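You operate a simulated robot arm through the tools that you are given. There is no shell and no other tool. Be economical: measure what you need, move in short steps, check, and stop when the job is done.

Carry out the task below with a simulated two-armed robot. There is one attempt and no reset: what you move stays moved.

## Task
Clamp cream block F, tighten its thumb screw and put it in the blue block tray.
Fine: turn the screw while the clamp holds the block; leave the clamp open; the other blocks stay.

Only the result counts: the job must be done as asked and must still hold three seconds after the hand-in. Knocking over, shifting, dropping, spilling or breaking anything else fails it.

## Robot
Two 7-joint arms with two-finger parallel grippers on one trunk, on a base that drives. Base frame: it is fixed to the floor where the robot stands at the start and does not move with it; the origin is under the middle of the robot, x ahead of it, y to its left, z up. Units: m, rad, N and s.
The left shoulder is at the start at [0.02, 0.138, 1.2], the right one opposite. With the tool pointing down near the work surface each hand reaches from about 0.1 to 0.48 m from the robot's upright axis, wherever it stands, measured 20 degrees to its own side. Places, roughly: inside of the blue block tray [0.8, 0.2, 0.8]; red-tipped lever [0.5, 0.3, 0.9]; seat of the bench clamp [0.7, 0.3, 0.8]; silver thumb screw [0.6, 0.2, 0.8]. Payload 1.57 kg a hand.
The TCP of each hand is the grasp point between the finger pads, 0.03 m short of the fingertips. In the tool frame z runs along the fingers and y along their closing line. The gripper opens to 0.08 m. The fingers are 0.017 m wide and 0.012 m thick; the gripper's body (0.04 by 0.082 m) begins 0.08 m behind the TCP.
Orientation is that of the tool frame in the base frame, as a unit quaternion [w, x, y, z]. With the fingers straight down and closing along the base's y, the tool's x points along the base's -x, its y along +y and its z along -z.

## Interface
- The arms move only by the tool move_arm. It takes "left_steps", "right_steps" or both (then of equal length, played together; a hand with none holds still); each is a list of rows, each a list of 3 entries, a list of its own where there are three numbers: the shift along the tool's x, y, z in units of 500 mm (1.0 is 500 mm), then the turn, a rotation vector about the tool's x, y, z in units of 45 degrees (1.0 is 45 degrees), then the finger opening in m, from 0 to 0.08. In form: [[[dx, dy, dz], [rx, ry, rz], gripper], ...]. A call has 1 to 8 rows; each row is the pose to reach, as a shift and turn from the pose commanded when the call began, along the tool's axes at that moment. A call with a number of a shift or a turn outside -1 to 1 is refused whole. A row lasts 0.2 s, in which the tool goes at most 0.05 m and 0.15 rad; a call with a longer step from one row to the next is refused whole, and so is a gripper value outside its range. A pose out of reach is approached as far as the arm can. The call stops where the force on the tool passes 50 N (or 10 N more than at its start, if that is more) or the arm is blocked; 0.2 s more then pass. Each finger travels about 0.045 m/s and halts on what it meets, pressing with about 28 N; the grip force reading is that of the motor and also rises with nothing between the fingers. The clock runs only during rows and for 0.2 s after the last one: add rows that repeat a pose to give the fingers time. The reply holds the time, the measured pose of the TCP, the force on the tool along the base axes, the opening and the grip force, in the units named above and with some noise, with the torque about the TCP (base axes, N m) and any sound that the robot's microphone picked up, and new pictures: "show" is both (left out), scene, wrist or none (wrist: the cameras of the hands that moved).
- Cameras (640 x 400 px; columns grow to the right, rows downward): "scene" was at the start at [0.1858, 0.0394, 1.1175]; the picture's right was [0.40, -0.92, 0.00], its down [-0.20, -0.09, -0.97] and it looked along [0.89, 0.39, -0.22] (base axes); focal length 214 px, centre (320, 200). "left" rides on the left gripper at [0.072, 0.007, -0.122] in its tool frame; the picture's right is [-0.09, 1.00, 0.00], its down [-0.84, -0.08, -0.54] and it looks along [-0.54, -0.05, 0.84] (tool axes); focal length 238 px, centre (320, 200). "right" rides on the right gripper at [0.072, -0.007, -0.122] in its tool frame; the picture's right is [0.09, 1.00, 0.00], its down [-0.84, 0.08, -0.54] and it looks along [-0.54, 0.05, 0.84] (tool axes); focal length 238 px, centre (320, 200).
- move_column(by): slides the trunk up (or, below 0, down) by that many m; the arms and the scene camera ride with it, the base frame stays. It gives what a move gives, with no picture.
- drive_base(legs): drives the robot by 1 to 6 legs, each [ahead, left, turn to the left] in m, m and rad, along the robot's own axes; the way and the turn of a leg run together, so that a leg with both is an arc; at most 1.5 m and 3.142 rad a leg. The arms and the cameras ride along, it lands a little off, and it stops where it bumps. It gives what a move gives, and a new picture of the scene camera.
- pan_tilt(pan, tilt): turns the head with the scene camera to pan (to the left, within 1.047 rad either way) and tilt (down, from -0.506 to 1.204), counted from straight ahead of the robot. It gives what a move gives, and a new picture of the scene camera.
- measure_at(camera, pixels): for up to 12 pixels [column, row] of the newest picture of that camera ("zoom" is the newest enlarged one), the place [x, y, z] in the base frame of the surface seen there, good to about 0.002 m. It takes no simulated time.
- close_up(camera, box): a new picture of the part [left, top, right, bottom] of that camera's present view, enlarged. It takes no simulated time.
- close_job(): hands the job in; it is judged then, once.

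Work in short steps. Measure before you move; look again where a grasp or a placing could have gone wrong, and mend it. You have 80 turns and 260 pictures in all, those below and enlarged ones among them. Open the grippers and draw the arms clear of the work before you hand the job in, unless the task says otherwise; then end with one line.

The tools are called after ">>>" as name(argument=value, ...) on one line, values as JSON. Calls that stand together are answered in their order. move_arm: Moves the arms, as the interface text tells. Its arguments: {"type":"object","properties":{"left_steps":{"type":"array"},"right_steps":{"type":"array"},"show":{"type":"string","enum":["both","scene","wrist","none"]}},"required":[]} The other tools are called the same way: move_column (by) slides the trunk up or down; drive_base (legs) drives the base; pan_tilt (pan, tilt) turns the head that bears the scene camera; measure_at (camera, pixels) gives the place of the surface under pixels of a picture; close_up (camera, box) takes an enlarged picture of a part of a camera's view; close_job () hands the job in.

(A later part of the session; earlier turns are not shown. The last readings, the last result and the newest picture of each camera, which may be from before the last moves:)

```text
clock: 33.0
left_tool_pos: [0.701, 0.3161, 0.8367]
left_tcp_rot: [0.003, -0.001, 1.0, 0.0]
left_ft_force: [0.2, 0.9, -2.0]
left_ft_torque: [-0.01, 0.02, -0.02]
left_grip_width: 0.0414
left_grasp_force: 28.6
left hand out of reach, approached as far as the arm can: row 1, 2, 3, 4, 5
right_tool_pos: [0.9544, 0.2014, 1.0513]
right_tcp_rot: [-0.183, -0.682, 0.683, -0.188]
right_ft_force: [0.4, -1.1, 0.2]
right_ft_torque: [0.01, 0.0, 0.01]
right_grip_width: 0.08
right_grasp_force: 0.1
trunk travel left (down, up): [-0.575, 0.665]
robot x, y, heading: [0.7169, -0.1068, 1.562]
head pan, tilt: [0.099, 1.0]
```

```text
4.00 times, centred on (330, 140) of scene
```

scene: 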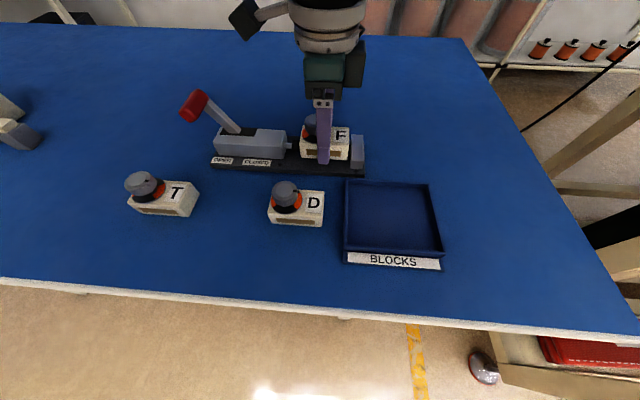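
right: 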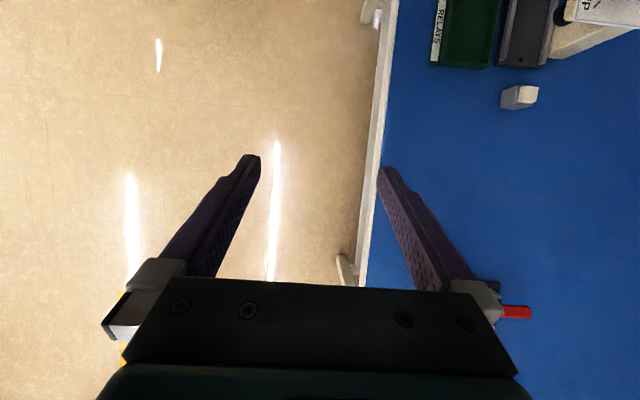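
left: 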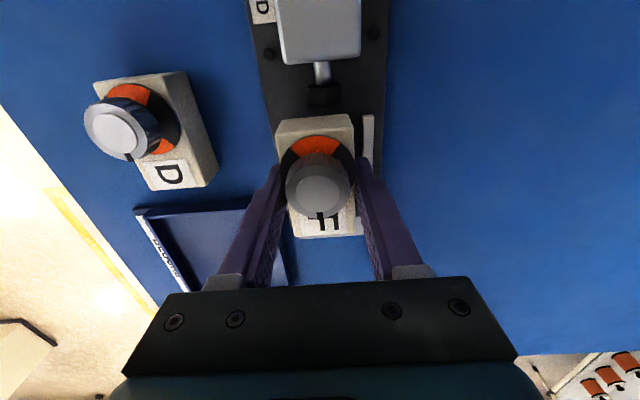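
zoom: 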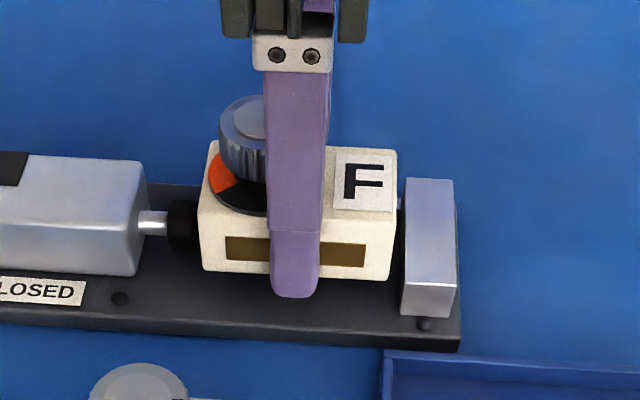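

The arm is at its reach limit (y fell to 0.316). I lift the block clear again and drive the base 0.08 m closer to the table.

>>> move_arm(left_steps=[[[0, 0, -0.02], [0, 0, 0], 0.0], [[0, 0, -0.05], [0, 0, 0], 0.0], [[0, 0, -0.08], [0, 0, 0], 0.0], [[0, -0.04, -0.11], [0, 0, 0], 0.0], [[0, -0.08, -0.11], [0, 0, 0], 0.0], [[0, -0.12, -0.11], [0, 0, 0], 0.0], [[0, -0.12, -0.11], [0, 0, 0], 0.0]], show="none")

>>> drive_base(legs=[[0.08, 0, 0]])

```text
clock: 34.6
left_tool_pos: [0.6976, 0.2553, 0.8906]
left_tcp_rot: [0.003, 0.0, 1.0, 0.0]
left_ft_force: [-0.7, 0.0, -2.2]
left_ft_torque: [0.01, -0.04, 0.0]
left_grip_width: 0.0415
left_grasp_force: 28.5
right_tool_pos: [0.9552, 0.2018, 1.0504]
right_tcp_rot: [-0.184, -0.681, 0.683, -0.188]
right_ft_force: [-0.6, 0.4, -0.1]
right_ft_torque: [0.0, 0.01, -0.02]
right_grip_width: 0.0801
right_grasp_force: 0.0
trunk travel left (down, up): [-0.575, 0.665]
robot x, y, heading: [0.7201, -0.1032, 1.555]
head pan, tilt: [0.099, 1.0]
```

```text
clock: 35.6
left_tool_pos: [0.7018, 0.3352, 0.8902]
left_tcp_rot: [0.004, -0.001, 1.0, 0.001]
left_ft_force: [0.4, 0.3, -2.0]
left_ft_torque: [0.0, 0.0, -0.02]
left_grip_width: 0.0414
left_grasp_force: 27.9
right_tool_pos: [0.9561, 0.2828, 1.0512]
right_tcp_rot: [-0.183, -0.681, 0.683, -0.188]
right_ft_force: [0.0, 0.7, -0.2]
right_ft_torque: [0.0, 0.02, 0.01]
right_grip_width: 0.0798
right_grasp_force: 0.1
trunk travel left (down, up): [-0.575, 0.665]
robot x, y, heading: [0.7192, -0.0278, 1.551]
head pan, tilt: [0.099, 1.0]
```

scene: 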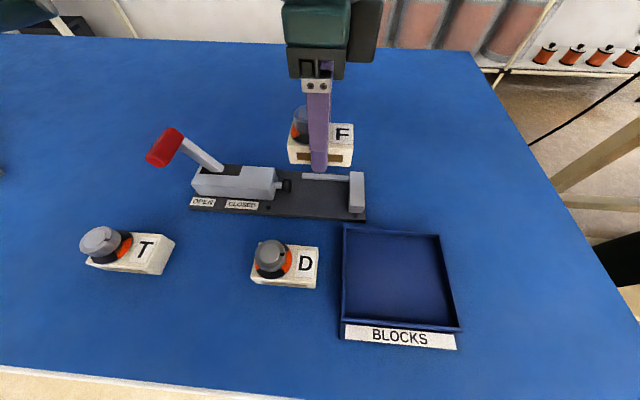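

Now comfortably in reach. I re-measure seat features and the held block for consistency.

>>> close_up(camera="scene", box=[260, 100, 390, 230])

>>> measure_at(camera="scene", pixels=[[351, 140], [351, 185], [351, 195], [352, 177], [310, 178], [340, 179], [286, 183], [349, 195], [320, 195], [357, 175]])

```text
3.08 times, centred on (325, 165) of scene
```

zoom: 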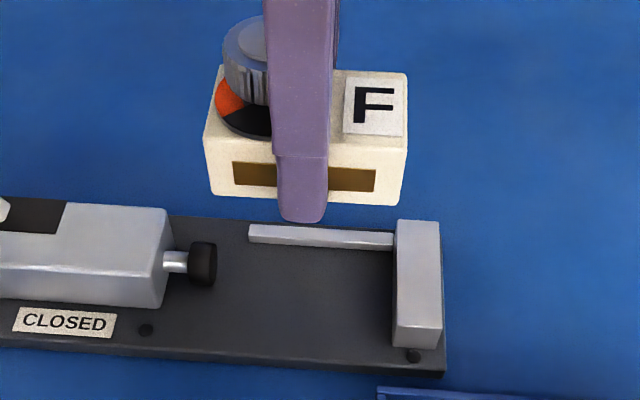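

```text
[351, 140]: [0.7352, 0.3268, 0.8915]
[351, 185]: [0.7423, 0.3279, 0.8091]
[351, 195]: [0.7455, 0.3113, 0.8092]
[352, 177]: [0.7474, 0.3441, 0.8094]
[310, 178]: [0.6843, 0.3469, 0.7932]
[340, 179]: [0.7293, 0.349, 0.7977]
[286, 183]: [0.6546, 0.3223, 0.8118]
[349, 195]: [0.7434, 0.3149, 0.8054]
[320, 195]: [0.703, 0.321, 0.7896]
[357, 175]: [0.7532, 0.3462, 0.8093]
```

Consistent. I lower into the seat at (0.703, 0.324) until z 0.829.

>>> move_arm(left_steps=[[[-0.002, -0.0224, 0.02], [0, 0, 0], 0.0], [[-0.002, -0.0224, 0.06], [0, 0, 0], 0.0], [[-0.002, -0.0224, 0.09], [0, 0, 0], 0.0], [[-0.002, -0.0224, 0.11], [0, 0, 0], 0.0], [[-0.002, -0.0224, 0.121], [0, 0, 0], 0.0], [[-0.002, -0.0224, 0.121], [0, 0, 0], 0.0]], show="both")

>>> close_up(camera="scene", box=[260, 110, 390, 230])

```text
clock: 37.0
left_tool_pos: [0.702, 0.3242, 0.8303]
left_tcp_rot: [0.003, -0.001, 1.0, -0.001]
left_ft_force: [0.3, 0.3, -2.1]
left_ft_torque: [-0.01, 0.01, -0.02]
left_grip_width: 0.0415
left_grasp_force: 27.9
right_tool_pos: [0.9568, 0.2819, 1.0495]
right_tcp_rot: [-0.183, -0.681, 0.684, -0.187]
right_ft_force: [0.0, -0.2, 0.4]
right_ft_torque: [0.0, 0.02, 0.02]
right_grip_width: 0.0801
right_grasp_force: 0.1
trunk travel left (down, up): [-0.575, 0.665]
robot x, y, heading: [0.724, -0.0278, 1.554]
head pan, tilt: [0.099, 1.0]
```

scene: 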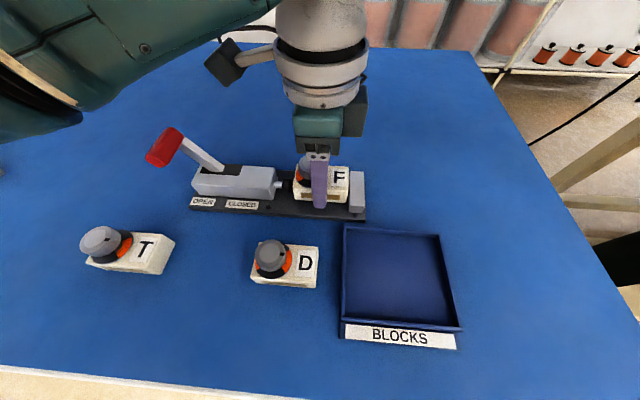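
left: 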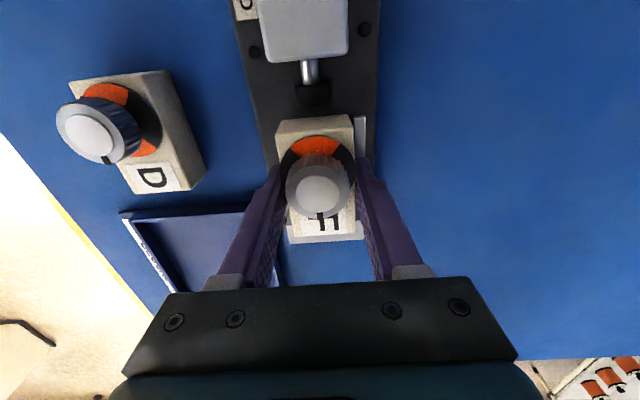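

```text
3.33 times, centred on (325, 170) of scene
```

zoom: 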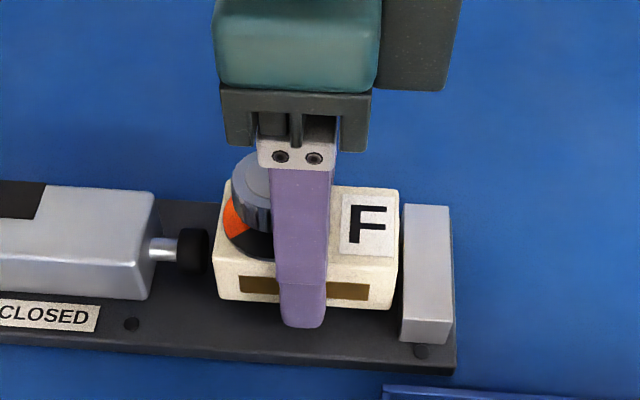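

About 4 mm above the plate. I lower 3 mm more and check the force.

>>> move_arm(left_steps=[[[0, 0, 0.003], [0, 0, 0], 0.0], [[0, 0, 0.006], [0, 0, 0], 0.0], [[0, 0, 0.007], [0, 0, 0], 0.0]], show="none")

```text
clock: 37.9
left_tool_pos: [0.7013, 0.3229, 0.8267]
left_tcp_rot: [0.004, -0.001, 1.0, 0.0]
left_ft_force: [-1.1, -4.6, 12.2]
left_ft_torque: [0.18, 0.14, 0.14]
left_grip_width: 0.0415
left_grasp_force: 28.4
right_tool_pos: [0.956, 0.2819, 1.0501]
right_tcp_rot: [-0.185, -0.681, 0.683, -0.188]
right_ft_force: [-0.4, -0.6, 0.4]
right_ft_torque: [-0.02, 0.0, 0.0]
right_grip_width: 0.0798
right_grasp_force: 0.0
trunk travel left (down, up): [-0.575, 0.665]
robot x, y, heading: [0.7189, -0.0254, 1.554]
head pan, tilt: [0.099, 1.0]
```

Contact (12 N). I open the fingers and raise the hand.

>>> move_arm(left_steps=[[[0, 0, 0], [0, 0, 0], 0.046], [[0, 0, 0], [0, 0, 0], 0.05], [[0, 0, -0.004], [0, 0, 0], 0.06], [[0, 0, -0.01], [0, 0, 0], 0.065], [[0, 0, -0.05], [0, 0, 0], 0.065], [[0, 0, -0.12], [0, 0, 0], 0.065], [[0, 0, -0.2], [0, 0, 0], 0.065]], show="both")

>>> close_up(camera="scene", box=[260, 130, 380, 230])

```text
clock: 39.5
left_tool_pos: [0.7027, 0.3238, 0.9246]
left_tcp_rot: [0.004, -0.001, 1.0, 0.0]
left_ft_force: [0.5, 0.0, 0.1]
left_ft_torque: [-0.02, 0.0, 0.0]
left_grip_width: 0.065
left_grasp_force: 0.0
right_tool_pos: [0.9563, 0.2828, 1.0517]
right_tcp_rot: [-0.183, -0.681, 0.683, -0.188]
right_ft_force: [-0.2, -0.6, 0.4]
right_ft_torque: [-0.01, -0.01, 0.0]
right_grip_width: 0.08
right_grasp_force: 0.0
trunk travel left (down, up): [-0.575, 0.665]
robot x, y, heading: [0.7212, -0.024, 1.554]
head pan, tilt: [0.099, 1.0]
```

scene: 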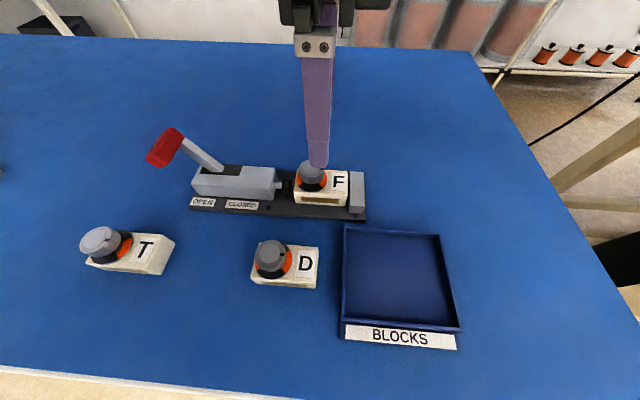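
left: 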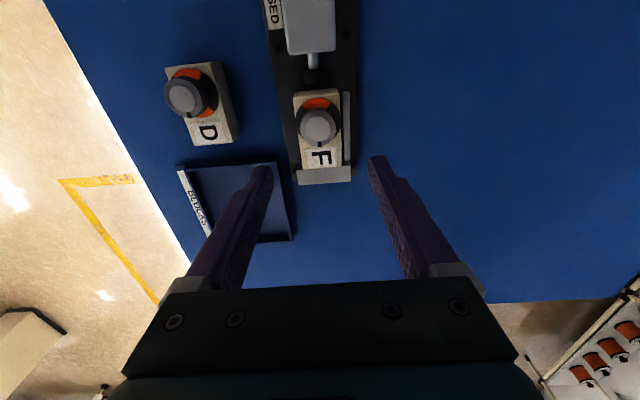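

```text
4.00 times, centred on (320, 180) of scene
```

zoom: 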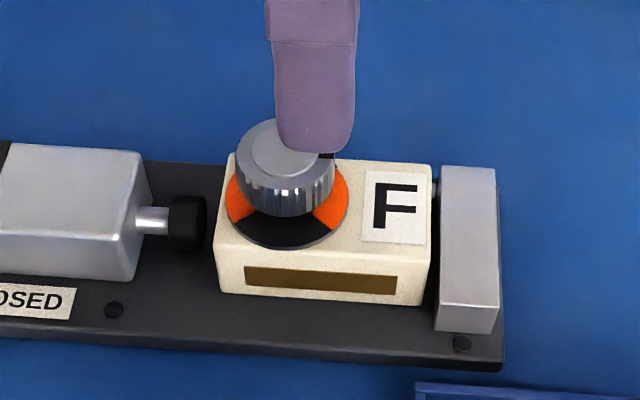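

F sits in the seat. Now I move the closed fingers behind (−x of) the red lever tip at (0.52, 0.31, 0.885).

>>> move_arm(left_steps=[[[0, 0, -0.09], [0, 0, 0], 0.04], [[0.09, -0.005, -0.09], [0, 0, 0], 0.02], [[0.18, -0.01, -0.09], [0, 0, 0], 0.0], [[0.27, -0.015, -0.09], [0, 0, 0], 0.0], [[0.36, -0.02, -0.09], [0, 0, 0], 0.0], [[0.44, -0.022, -0.09], [0, 0, 0], 0.0], [[0.44, -0.022, -0.01], [0, 0, 0], 0.0], [[0.44, -0.022, 0.07], [0, 0, 0], 0.0]], show="both")

>>> close_up(camera="scene", box=[130, 70, 380, 230])

```text
clock: 41.2
left_tool_pos: [0.4814, 0.3132, 0.89]
left_tcp_rot: [0.003, -0.001, 1.0, 0.001]
left_ft_force: [0.2, 0.3, 0.9]
left_ft_torque: [0.0, 0.0, 0.0]
left_grip_width: 0.0
left_grasp_force: 21.5
right_tool_pos: [0.955, 0.2831, 1.0493]
right_tcp_rot: [-0.183, -0.682, 0.683, -0.188]
right_ft_force: [-0.4, 0.1, -0.1]
right_ft_torque: [0.01, -0.02, 0.0]
right_grip_width: 0.0799
right_grasp_force: 0.2
trunk travel left (down, up): [-0.575, 0.665]
robot x, y, heading: [0.7195, -0.0232, 1.554]
head pan, tilt: [0.099, 1.0]
```

scene: 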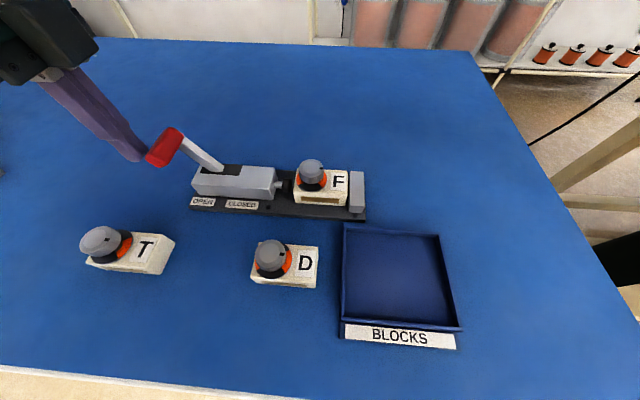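
left: 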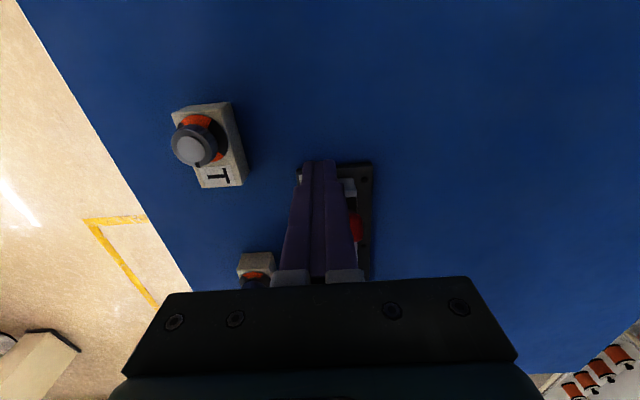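

```text
2.50 times, centred on (255, 150) of scene
```

zoom: 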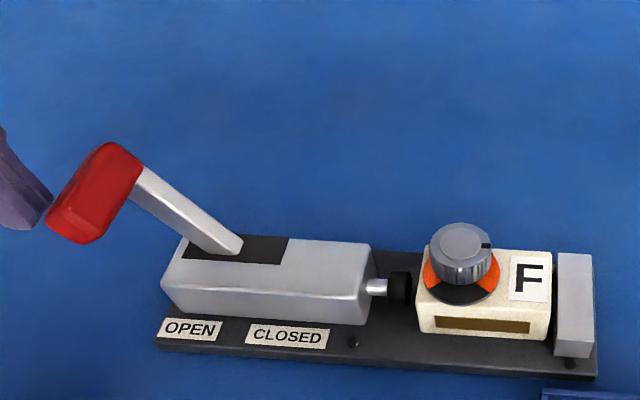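

>>> measure_at(camera="zoom", pixels=[[115, 150], [70, 235], [60, 205], [100, 160], [140, 165], [100, 240], [150, 185], [235, 240], [200, 225], [287, 240], [185, 245], [36, 215]])

```text
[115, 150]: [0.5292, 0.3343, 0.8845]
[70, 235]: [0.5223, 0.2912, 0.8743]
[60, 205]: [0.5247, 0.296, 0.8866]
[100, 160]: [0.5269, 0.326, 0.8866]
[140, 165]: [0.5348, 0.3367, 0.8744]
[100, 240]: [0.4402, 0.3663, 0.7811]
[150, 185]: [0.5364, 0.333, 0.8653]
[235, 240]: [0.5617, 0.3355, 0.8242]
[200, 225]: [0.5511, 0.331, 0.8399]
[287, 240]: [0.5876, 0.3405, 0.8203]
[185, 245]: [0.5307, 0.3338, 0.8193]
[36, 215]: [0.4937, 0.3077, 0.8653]
```

The handle's centre is at y≈0.314. I push it in +x with the closed fingers, 0.08 m first.

>>> move_arm(left_steps=[[[-0.03, 0.006, 0], [0, 0, 0], 0.0], [[-0.06, 0.006, 0], [0, 0, 0], 0.0], [[-0.09, 0.006, 0], [0, 0, 0], 0.0], [[-0.12, 0.006, 0], [0, 0, 0], 0.0], [[-0.14, 0.006, 0], [0, 0, 0], 0.0], [[-0.16, 0.006, 0], [0, 0, 0], 0.0]], show="scene")

>>> close_up(camera="scene", box=[130, 70, 380, 230])

```text
clock: 42.6
left_tool_pos: [0.562, 0.3168, 0.8897]
left_tcp_rot: [0.004, -0.001, 1.0, 0.0]
left_ft_force: [0.1, 0.7, 0.3]
left_ft_torque: [0.01, 0.02, 0.03]
left_grip_width: 0.0
left_grasp_force: 21.1
right_tool_pos: [0.9555, 0.2824, 1.0498]
right_tcp_rot: [-0.184, -0.681, 0.684, -0.188]
right_ft_force: [0.1, -0.7, 0.1]
right_ft_torque: [0.02, 0.01, 0.0]
right_grip_width: 0.0798
right_grasp_force: 0.1
trunk travel left (down, up): [-0.575, 0.665]
robot x, y, heading: [0.7235, -0.0253, 1.554]
head pan, tilt: [0.099, 1.0]
```

scene: 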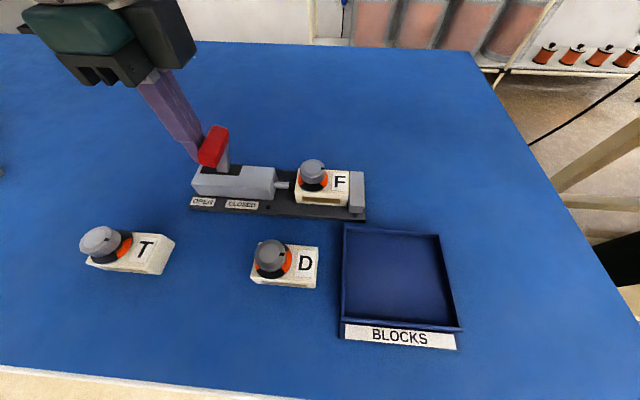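

```text
2.50 times, centred on (255, 150) of scene
```

zoom: 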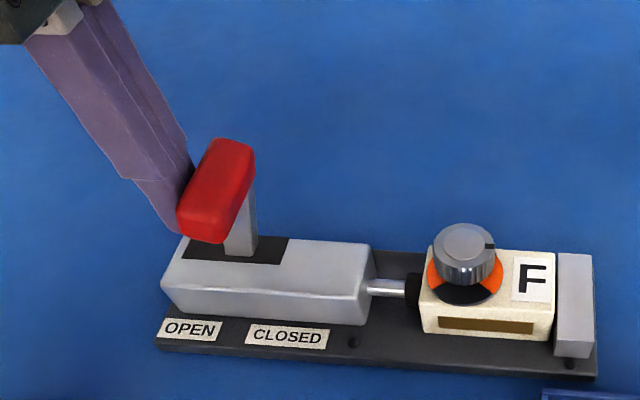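

The plunger has advanced to the block and the lever is near vertical. I push further until it resists.

>>> move_arm(left_steps=[[[-0.02, 0, 0], [0, 0, 0], 0.0], [[-0.04, 0, 0], [0, 0, 0], 0.0], [[-0.06, 0, 0], [0, 0, 0], 0.0], [[-0.08, 0, 0], [0, 0, 0], 0.0], [[-0.1, 0, 0], [0, 0, 0], 0.0]], show="scene")

>>> close_up(camera="scene", box=[130, 70, 380, 230])

```text
clock: 43.6
left_tool_pos: [0.577, 0.3151, 0.8903]
left_tcp_rot: [-0.02, -0.013, 1.0, -0.001]
left_ft_force: [-23.9, 0.4, 4.7]
left_ft_torque: [-0.35, 0.34, 0.0]
left_grip_width: 0.0001
left_grasp_force: 21.7
right_tool_pos: [0.9492, 0.2835, 1.0493]
right_tcp_rot: [0.185, 0.683, -0.682, 0.187]
right_ft_force: [-0.4, 1.0, 0.4]
right_ft_torque: [0.04, -0.01, 0.05]
right_grip_width: 0.0801
right_grasp_force: 0.0
trunk travel left (down, up): [-0.575, 0.665]
robot x, y, heading: [0.7168, -0.0252, 1.551]
head pan, tilt: [0.099, 1.0]
stopped in row 4 (left hand): the force on the tool passed its limit at 54 N (the readings are from after the stop); the commanded pose is now the measured one
```

scene: 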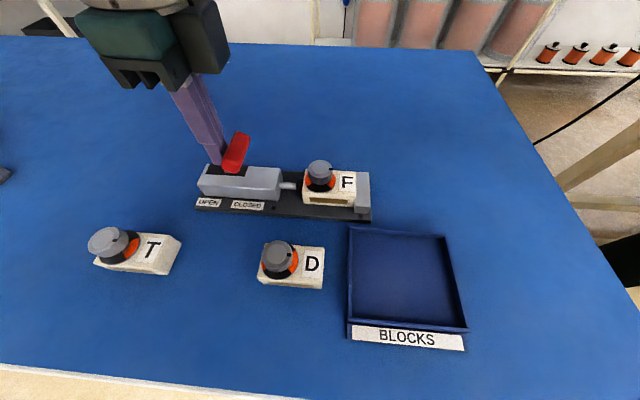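

```text
2.50 times, centred on (255, 150) of scene
```

zoom: 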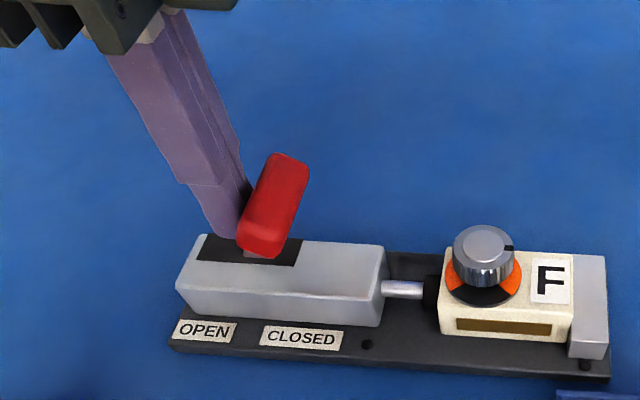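

The block is now pressed against the jaw, lever past vertical. I back off and see whether the clamp stays closed.

>>> move_arm(left_steps=[[[0.03, 0, 0], [0, 0, 0], 0.0], [[0.08, 0, -0.02], [0, 0, 0], 0.0], [[0.12, 0, -0.1], [0, 0, 0], 0.0], [[0.12, 0, -0.18], [0, 0, 0], 0.0]], show="both")

>>> close_up(camera="scene", box=[180, 110, 380, 230])

```text
clock: 44.6
left_tool_pos: [0.5273, 0.3153, 0.9786]
left_tcp_rot: [-0.012, -0.01, 1.0, -0.002]
left_ft_force: [-0.1, -0.2, -0.3]
left_ft_torque: [0.01, -0.01, -0.02]
left_grip_width: 0.0002
left_grasp_force: 21.9
right_tool_pos: [0.9538, 0.2832, 1.0508]
right_tcp_rot: [-0.183, -0.682, 0.683, -0.189]
right_ft_force: [-0.5, 0.4, -0.6]
right_ft_torque: [0.0, 0.01, 0.01]
right_grip_width: 0.0801
right_grasp_force: 0.1
trunk travel left (down, up): [-0.575, 0.665]
robot x, y, heading: [0.7185, -0.0255, 1.556]
head pan, tilt: [0.099, 1.0]
```

scene: 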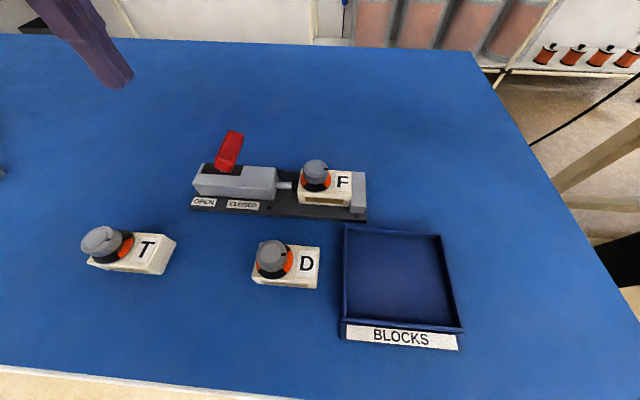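
left: 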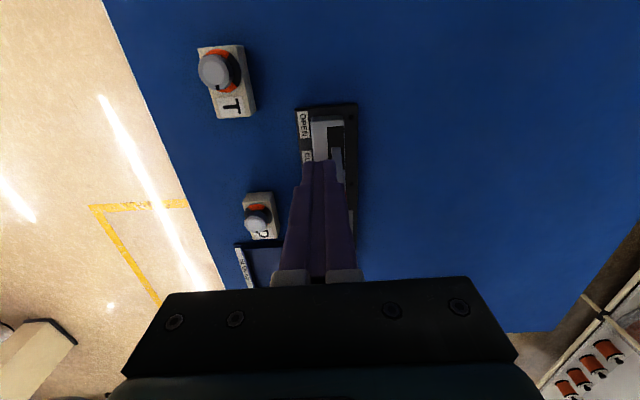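

```text
3.20 times, centred on (280, 170) of scene
```

zoom: 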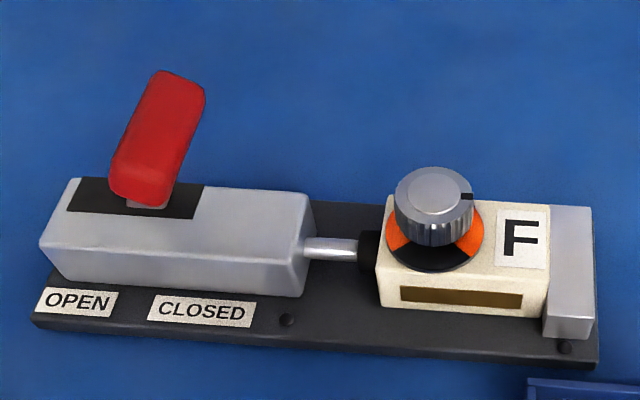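

The clamp stays closed with F between plunger and jaw. I measure the knob, block and handle.

>>> measure_at(camera="zoom", pixels=[[435, 190], [398, 190], [473, 200], [435, 225], [435, 170], [375, 250], [520, 305], [548, 300], [165, 80], [185, 90], [135, 195], [548, 215]])

```text
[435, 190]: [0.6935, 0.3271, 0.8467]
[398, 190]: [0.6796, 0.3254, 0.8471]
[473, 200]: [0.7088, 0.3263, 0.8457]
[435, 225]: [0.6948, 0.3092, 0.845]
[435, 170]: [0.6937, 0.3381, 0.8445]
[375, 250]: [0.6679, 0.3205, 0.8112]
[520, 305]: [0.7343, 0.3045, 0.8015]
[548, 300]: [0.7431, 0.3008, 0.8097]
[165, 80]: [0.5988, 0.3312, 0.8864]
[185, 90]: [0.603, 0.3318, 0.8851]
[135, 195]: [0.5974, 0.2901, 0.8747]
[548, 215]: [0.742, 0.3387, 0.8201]
```

Knob centre ≈ (0.692, 0.325), top z 0.8475. I move above it while turning the wrist back (−z), so there is room for clockwise tightening.

>>> move_arm(left_steps=[[[-0.06, 0.003, 0], [0, 0, -0.15], 0.02], [[-0.12, 0.006, 0], [0, 0, -0.3], 0.04], [[-0.18, 0.01, 0], [0, 0, -0.45], 0.05], [[-0.24, 0.014, 0], [0, 0, -0.6], 0.05], [[-0.3, 0.018, 0], [0, 0, -0.75], 0.05], [[-0.33, 0.02, 0], [0, 0, -0.9], 0.05], [[-0.33, 0.02, 0], [0, 0, -1.0], 0.05]], show="none")

>>> move_arm(left_steps=[[[0, 0, 0], [0, 0, -0.16], 0.05], [[0, 0, 0], [0, 0, -0.32], 0.05], [[0, 0, 0], [0, 0, -0.48], 0.05], [[0, 0, 0], [0, 0, -0.64], 0.05], [[0, 0, 0], [0, 0, -0.8], 0.05], [[0, 0, 0], [0, 0, -0.96], 0.05], [[0, 0, 0], [0, 0, -1.0], 0.05]], show="wrist")

```text
clock: 46.2
left_tool_pos: [0.6938, 0.3277, 0.9754]
left_tcp_rot: [-0.011, -0.392, 0.92, 0.002]
left_ft_force: [0.4, 0.3, -0.2]
left_ft_torque: [-0.01, -0.02, 0.01]
left_grip_width: 0.0502
left_grasp_force: 0.1
right_tool_pos: [0.954, 0.2826, 1.0507]
right_tcp_rot: [0.183, 0.682, -0.682, 0.188]
right_ft_force: [0.1, 0.4, -0.3]
right_ft_torque: [-0.01, -0.02, 0.0]
right_grip_width: 0.0803
right_grasp_force: 0.1
trunk travel left (down, up): [-0.575, 0.665]
robot x, y, heading: [0.718, -0.0253, 1.555]
head pan, tilt: [0.099, 1.0]
```

```text
clock: 47.8
left_tool_pos: [0.6935, 0.3268, 0.9777]
left_tcp_rot: [0.009, 0.714, -0.7, -0.007]
left_ft_force: [0.4, -0.1, -0.4]
left_ft_torque: [-0.01, -0.01, 0.01]
left_grip_width: 0.0499
left_grasp_force: 0.1
right_tool_pos: [0.9552, 0.2839, 1.0503]
right_tcp_rot: [-0.184, -0.682, 0.682, -0.189]
right_ft_force: [0.7, -0.6, 0.0]
right_ft_torque: [0.01, 0.04, 0.02]
right_grip_width: 0.0796
right_grasp_force: 0.0
trunk travel left (down, up): [-0.575, 0.665]
robot x, y, heading: [0.7198, -0.0227, 1.558]
head pan, tilt: [0.099, 1.0]
```

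left: 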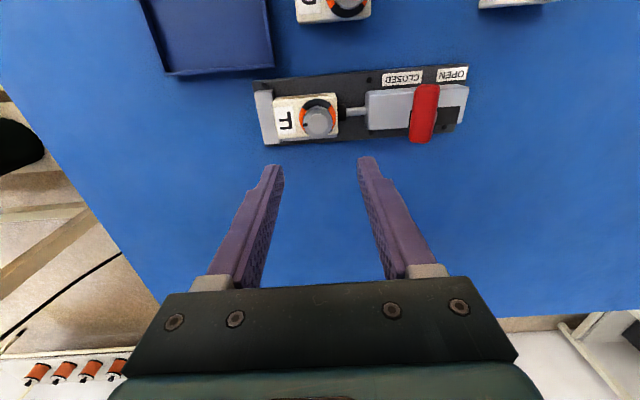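

I check the knob and dial from this view.

>>> close_up(camera="left", box=[250, 70, 370, 160])

>>> measure_at(camera="left", pixels=[[318, 121], [306, 121], [330, 121], [318, 110], [318, 130], [290, 112]])

```text
4.44 times, centred on (310, 115) of left
```

zoom: 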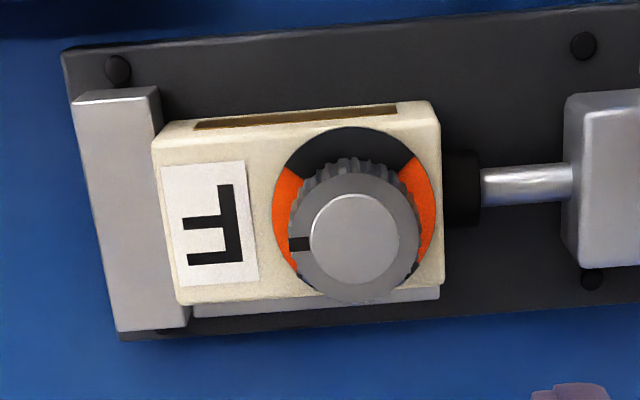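

```text
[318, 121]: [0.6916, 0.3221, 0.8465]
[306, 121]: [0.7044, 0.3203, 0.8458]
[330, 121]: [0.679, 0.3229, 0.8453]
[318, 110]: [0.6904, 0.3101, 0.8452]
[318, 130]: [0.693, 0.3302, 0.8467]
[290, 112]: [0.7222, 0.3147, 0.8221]
```

Pointer sits at +x in the orange; knob centre ≈ (0.6918, 0.3245). I descend over it with TCP z 0.861.

>>> move_arm(left_steps=[[[0.0046, 0.0034, 0.04], [0.029, 0, 0], 0.05], [[0.0046, 0.0034, 0.1], [0.029, 0, 0], 0.05], [[0.0046, 0.0034, 0.16], [0.029, 0, 0], 0.05], [[0.0046, 0.0034, 0.21], [0.029, 0, 0], 0.05], [[0.0046, 0.0034, 0.231], [0.029, 0, 0], 0.05], [[0.0046, 0.0034, 0.231], [0.029, 0, 0], 0.05]], show="both")

>>> close_up(camera="scene", box=[260, 110, 380, 220])

```text
clock: 49.2
left_tool_pos: [0.6892, 0.3252, 0.8601]
left_tcp_rot: [0.001, 0.713, -0.701, 0.001]
left_ft_force: [-0.3, -0.4, -0.5]
left_ft_torque: [0.0, 0.0, -0.03]
left_grip_width: 0.0501
left_grasp_force: 0.0
right_tool_pos: [0.9539, 0.2841, 1.0505]
right_tcp_rot: [-0.184, -0.682, 0.683, -0.189]
right_ft_force: [-0.5, -0.6, 0.8]
right_ft_torque: [0.02, 0.03, 0.03]
right_grip_width: 0.0798
right_grasp_force: 0.1
trunk travel left (down, up): [-0.575, 0.665]
robot x, y, heading: [0.7184, -0.0241, 1.555]
head pan, tilt: [0.099, 1.0]
```

scene: 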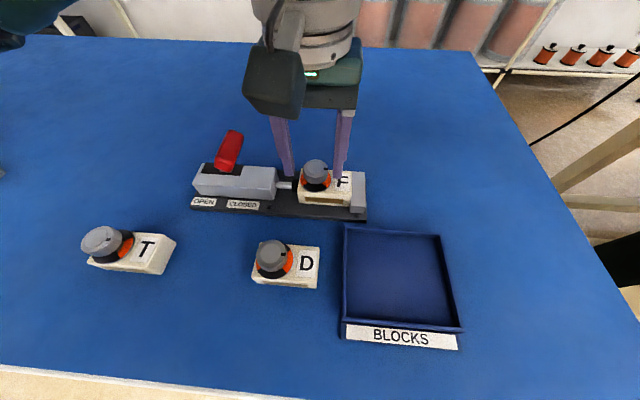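
left: 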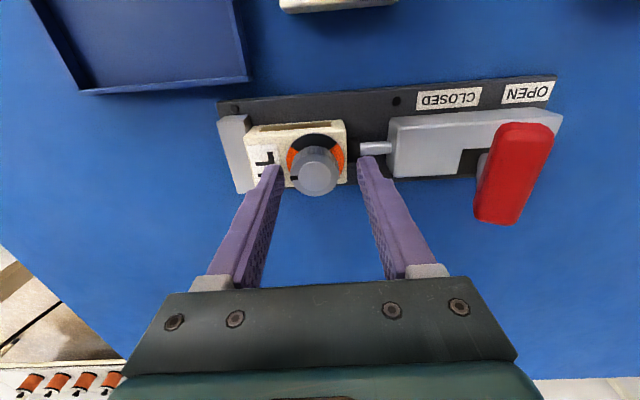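

```text
3.64 times, centred on (320, 165) of scene
```

zoom: 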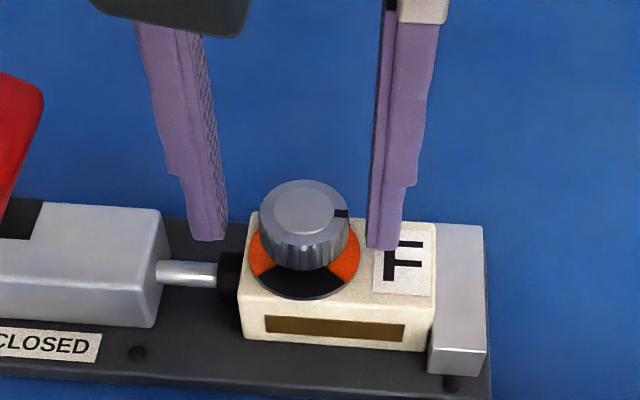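

Fingers straddle the knob; I shift 2.5 mm in x and close on it.

>>> move_arm(left_steps=[[[0, -0.005, 0], [0, 0, 0], 0.04], [[0, -0.005, 0], [0, 0, 0], 0.03], [[0, -0.005, 0], [0, 0, 0], 0.015], [[0, -0.005, 0], [0, 0, 0], 0.015], [[0, -0.005, 0], [0, 0, 0], 0.015]], show="wrist")

```text
clock: 50.4
left_tool_pos: [0.6935, 0.3245, 0.8586]
left_tcp_rot: [0.0, 0.714, -0.7, 0.001]
left_ft_force: [2.3, -0.7, 0.2]
left_ft_torque: [0.01, -0.05, 0.03]
left_grip_width: 0.031
left_grasp_force: 27.6
right_tool_pos: [0.9541, 0.2831, 1.0509]
right_tcp_rot: [-0.184, -0.682, 0.683, -0.188]
right_ft_force: [0.0, 0.1, 0.0]
right_ft_torque: [-0.02, 0.02, 0.01]
right_grip_width: 0.0797
right_grasp_force: 0.1
trunk travel left (down, up): [-0.575, 0.665]
robot x, y, heading: [0.72, -0.0259, 1.557]
head pan, tilt: [0.099, 1.0]
```

left: 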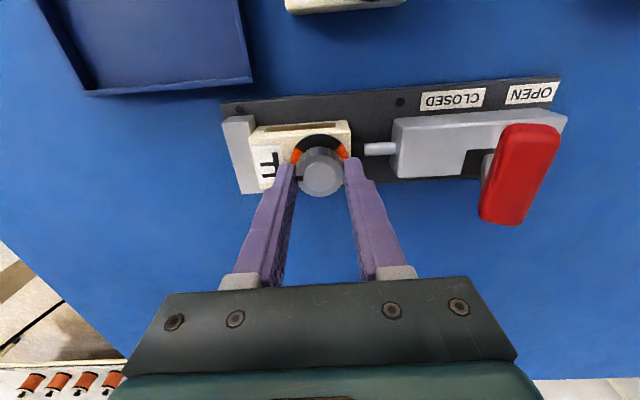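

Gripped at 31 mm. I turn clockwise (tool +z) 45° and watch the torque.

>>> move_arm(left_steps=[[[0, 0, 0], [0, 0, 0.14], 0.015], [[0, 0, 0], [0, 0, 0.28], 0.015], [[0, 0, 0], [0, 0, 0.42], 0.015], [[0, 0, 0], [0, 0, 0.56], 0.015], [[0, 0, 0], [0, 0, 0.7], 0.015], [[0, 0, 0], [0, 0, 0.84], 0.015], [[0, 0, 0], [0, 0, 0.98], 0.015]], show="both")

>>> close_up(camera="scene", box=[260, 110, 380, 220])

```text
clock: 52.0
left_tool_pos: [0.6943, 0.325, 0.8599]
left_tcp_rot: [0.0, -0.397, 0.918, -0.002]
left_ft_force: [6.2, -0.3, -4.5]
left_ft_torque: [-0.09, -0.12, 0.0]
left_grip_width: 0.0309
left_grasp_force: 27.3
right_tool_pos: [0.9563, 0.2828, 1.0508]
right_tcp_rot: [-0.183, -0.682, 0.683, -0.189]
right_ft_force: [-0.1, 0.9, -0.6]
right_ft_torque: [0.02, -0.03, 0.0]
right_grip_width: 0.0798
right_grasp_force: 0.1
trunk travel left (down, up): [-0.575, 0.665]
robot x, y, heading: [0.7187, -0.0262, 1.552]
head pan, tilt: [0.099, 1.0]
```

scene: 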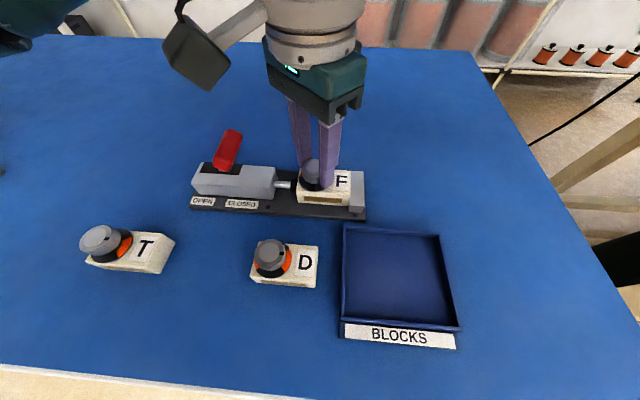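
left: 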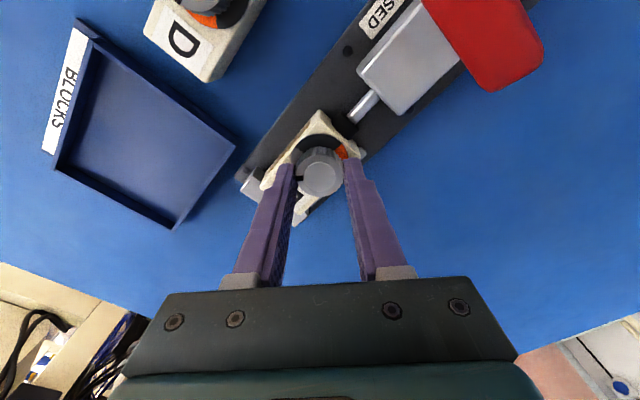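

```text
3.64 times, centred on (320, 165) of scene
```

zoom: 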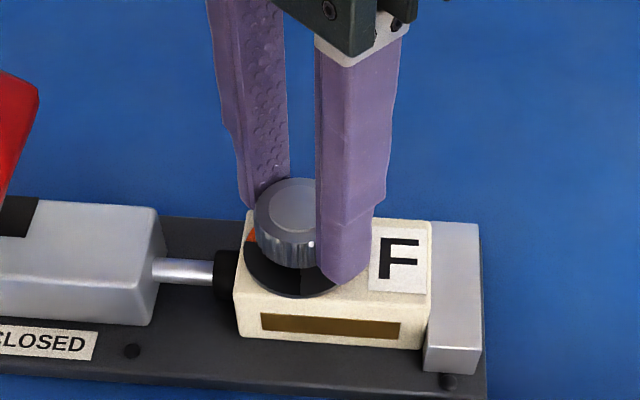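

The knob turned with the hand. I continue clockwise another 45°.

>>> move_arm(left_steps=[[[0, 0, 0], [0, 0, 0.14], 0.015], [[0, 0, 0], [0, 0, 0.28], 0.015], [[0, 0, 0], [0, 0, 0.42], 0.015], [[0, 0, 0], [0, 0, 0.56], 0.015], [[0, 0, 0], [0, 0, 0.7], 0.015], [[0, 0, 0], [0, 0, 0.84], 0.015], [[0, 0, 0], [0, 0, 0.98], 0.015]], show="both")

>>> close_up(camera="scene", box=[260, 110, 380, 220])

>>> close_up(camera="left", box=[250, 100, 390, 240])

```text
clock: 53.6
left_tool_pos: [0.6959, 0.3237, 0.8602]
left_tcp_rot: [0.002, -0.023, 1.0, -0.001]
left_ft_force: [8.2, -4.5, -8.4]
left_ft_torque: [-0.17, -0.15, 0.05]
left_grip_width: 0.0309
left_grasp_force: 27.8
right_tool_pos: [0.9557, 0.2818, 1.0516]
right_tcp_rot: [-0.185, -0.681, 0.683, -0.19]
right_ft_force: [0.2, 0.4, 0.9]
right_ft_torque: [-0.01, 0.01, 0.01]
right_grip_width: 0.0799
right_grasp_force: 0.1
trunk travel left (down, up): [-0.575, 0.665]
robot x, y, heading: [0.718, -0.0254, 1.556]
head pan, tilt: [0.099, 1.0]
```

scene: 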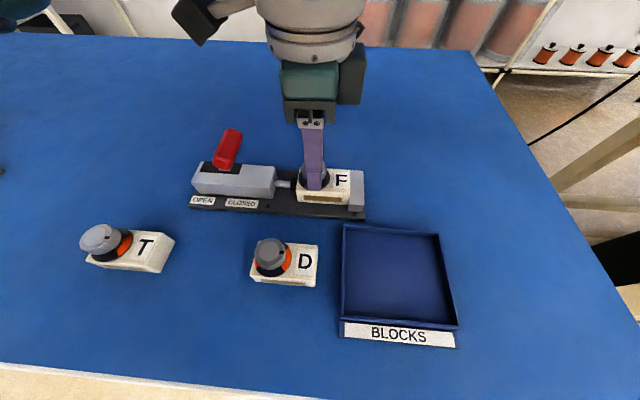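
left: 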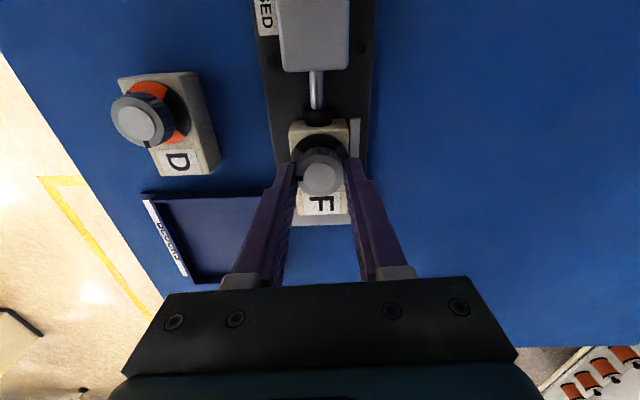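

```text
3.64 times, centred on (320, 165) of scene
```

zoom: 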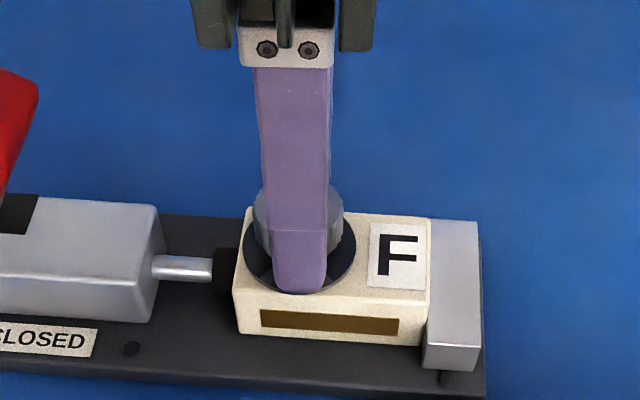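

```text
2.86 times, centred on (320, 170) of left
```

zoom: 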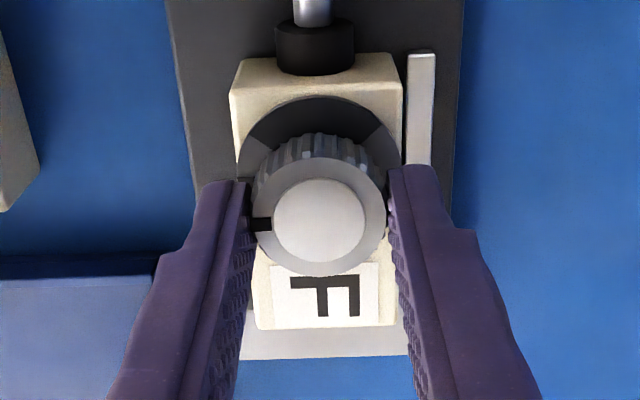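

The dial's orange has vanished after ~85°. I try about 8° more to feel for the stop.

>>> move_arm(left_steps=[[[0, 0, 0], [0, 0, 0.06], 0.015], [[0, 0, 0], [0, 0, 0.12], 0.015], [[0, 0, 0], [0, 0, 0.18], 0.015]], show="wrist")

>>> close_up(camera="left", box=[250, 100, 390, 240])

```text
clock: 54.4
left_tool_pos: [0.6932, 0.3234, 0.861]
left_tcp_rot: [0.001, 0.046, 0.999, -0.001]
left_ft_force: [4.7, -7.4, 0.4]
left_ft_torque: [-0.32, -0.08, 0.16]
left_grip_width: 0.0306
left_grasp_force: 27.8
right_tool_pos: [0.9547, 0.281, 1.051]
right_tcp_rot: [-0.185, -0.681, 0.683, -0.189]
right_ft_force: [0.2, -0.1, 0.2]
right_ft_torque: [-0.01, 0.0, 0.03]
right_grip_width: 0.0804
right_grasp_force: 0.0
trunk travel left (down, up): [-0.575, 0.665]
robot x, y, heading: [0.7225, -0.0243, 1.553]
head pan, tilt: [0.099, 1.0]
```

left: 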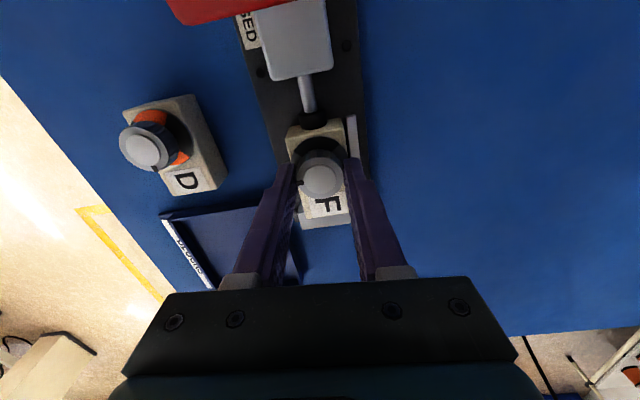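

```text
2.86 times, centred on (320, 170) of left
```

zoom: 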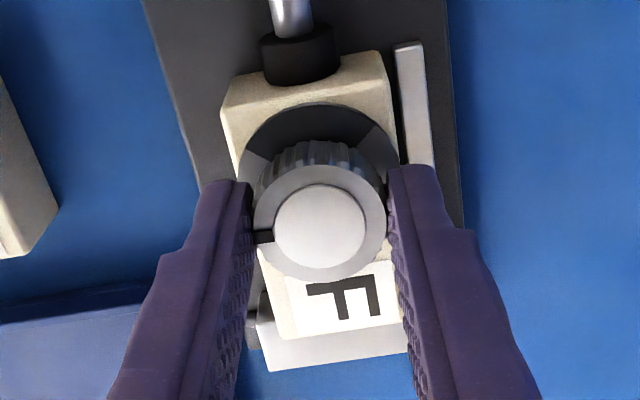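

Torque rose to 0.16 N m and the fingers slipped on the knob: it's at its stop, tight. I open, rise and undo the extra yaw.

>>> move_arm(left_steps=[[[0, 0, 0], [0, 0, 0], 0.04], [[0, 0, 0], [0, 0, 0], 0.055], [[0, 0, 0], [0, 0, 0], 0.06], [[0, 0, -0.05], [0, 0, 0], 0.06], [[0, 0, -0.14], [0, 0, -0.06], 0.06], [[0, 0, -0.22], [0, 0, -0.117], 0.06]], show="both")

>>> close_up(camera="scene", box=[180, 110, 380, 230])

>>> close_up(camera="left", box=[250, 60, 390, 180])

```text
clock: 55.8
left_tool_pos: [0.6916, 0.3253, 0.971]
left_tcp_rot: [0.0, -0.001, 1.0, 0.0]
left_ft_force: [0.1, -0.7, 1.0]
left_ft_torque: [-0.01, 0.01, -0.04]
left_grip_width: 0.0602
left_grasp_force: 0.0
right_tool_pos: [0.9544, 0.2839, 1.0503]
right_tcp_rot: [-0.184, -0.682, 0.683, -0.188]
right_ft_force: [-0.6, 0.2, -0.9]
right_ft_torque: [0.0, -0.02, -0.02]
right_grip_width: 0.0799
right_grasp_force: 0.1
trunk travel left (down, up): [-0.575, 0.665]
robot x, y, heading: [0.7161, -0.0231, 1.559]
head pan, tilt: [0.099, 1.0]
```

scene: 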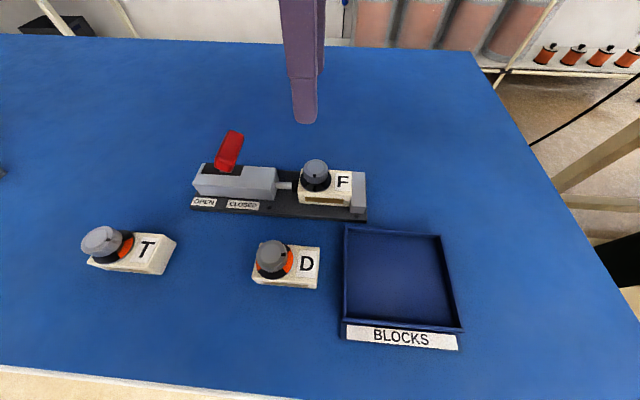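
left: 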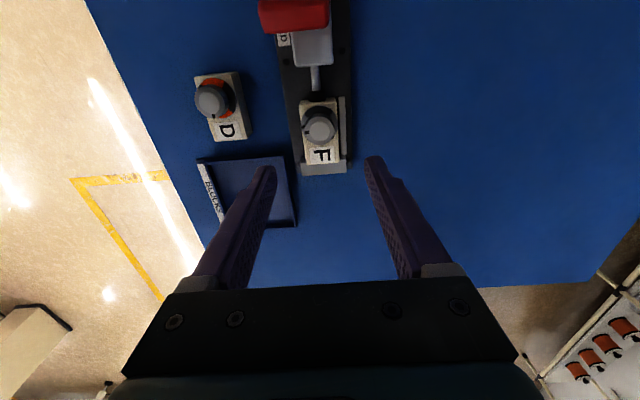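

```text
3.20 times, centred on (280, 170) of scene
```

zoom: 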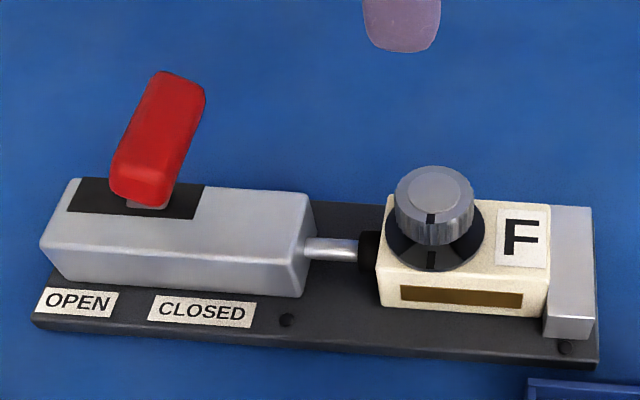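

```text
3.33 times, centred on (320, 120) of left
```

zoom: 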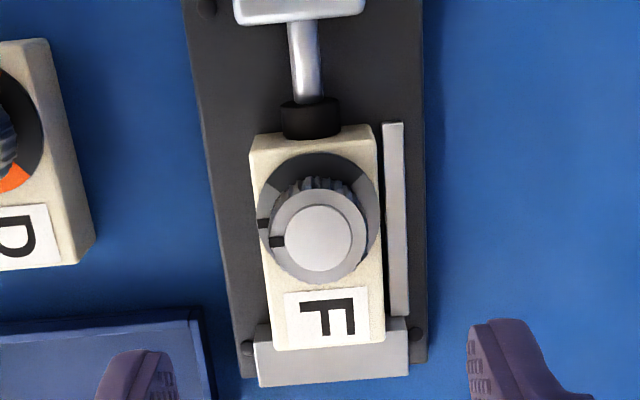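

The pointer lines up with the tight mark and no orange shows. Now I go to the +x side of the lever to push it back open.

>>> move_arm(left_steps=[[[0.05, -0.012, 0], [0, 0, 0], 0.04], [[0.085, -0.022, 0], [0, 0, 0], 0.02], [[0.085, -0.022, 0], [0, 0, 0], 0.0], [[0.085, -0.022, 0], [0, 0, 0], 0.0], [[0.085, -0.022, 0.08], [0, 0, 0], 0.0], [[0.085, -0.022, 0.15], [0, 0, 0], 0.0], [[0.085, -0.022, 0.162], [0, 0, 0], 0.0]], show="scene")

>>> close_up(camera="scene", box=[180, 90, 380, 220])

```text
clock: 57.4
left_tool_pos: [0.6512, 0.3138, 0.8896]
left_tcp_rot: [0.0, 0.0, 1.0, -0.002]
left_ft_force: [0.1, -0.1, -0.1]
left_ft_torque: [-0.01, 0.01, -0.01]
left_grip_width: 0.0
left_grasp_force: 20.9
right_tool_pos: [0.9547, 0.2844, 1.0503]
right_tcp_rot: [-0.183, -0.682, 0.683, -0.189]
right_ft_force: [0.3, 0.3, -0.7]
right_ft_torque: [-0.03, -0.03, -0.01]
right_grip_width: 0.0801
right_grasp_force: 0.1
trunk travel left (down, up): [-0.575, 0.665]
robot x, y, heading: [0.717, -0.0259, 1.56]
head pan, tilt: [0.099, 1.0]
```

scene: 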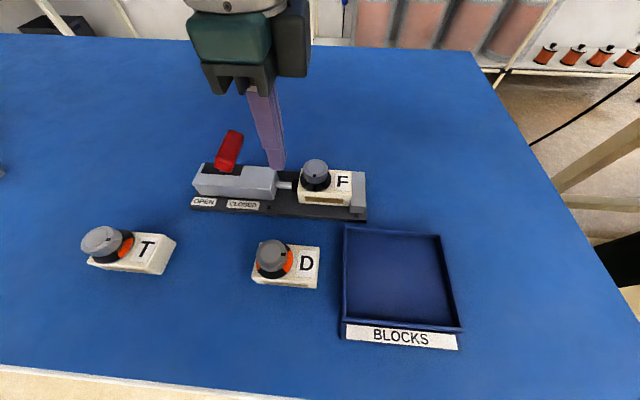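

```text
3.08 times, centred on (280, 155) of scene
```

zoom: 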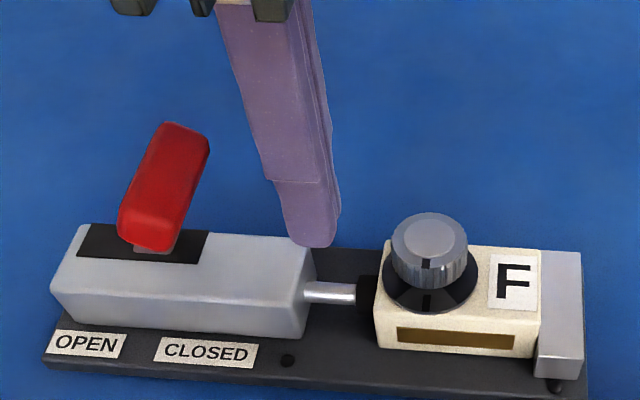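

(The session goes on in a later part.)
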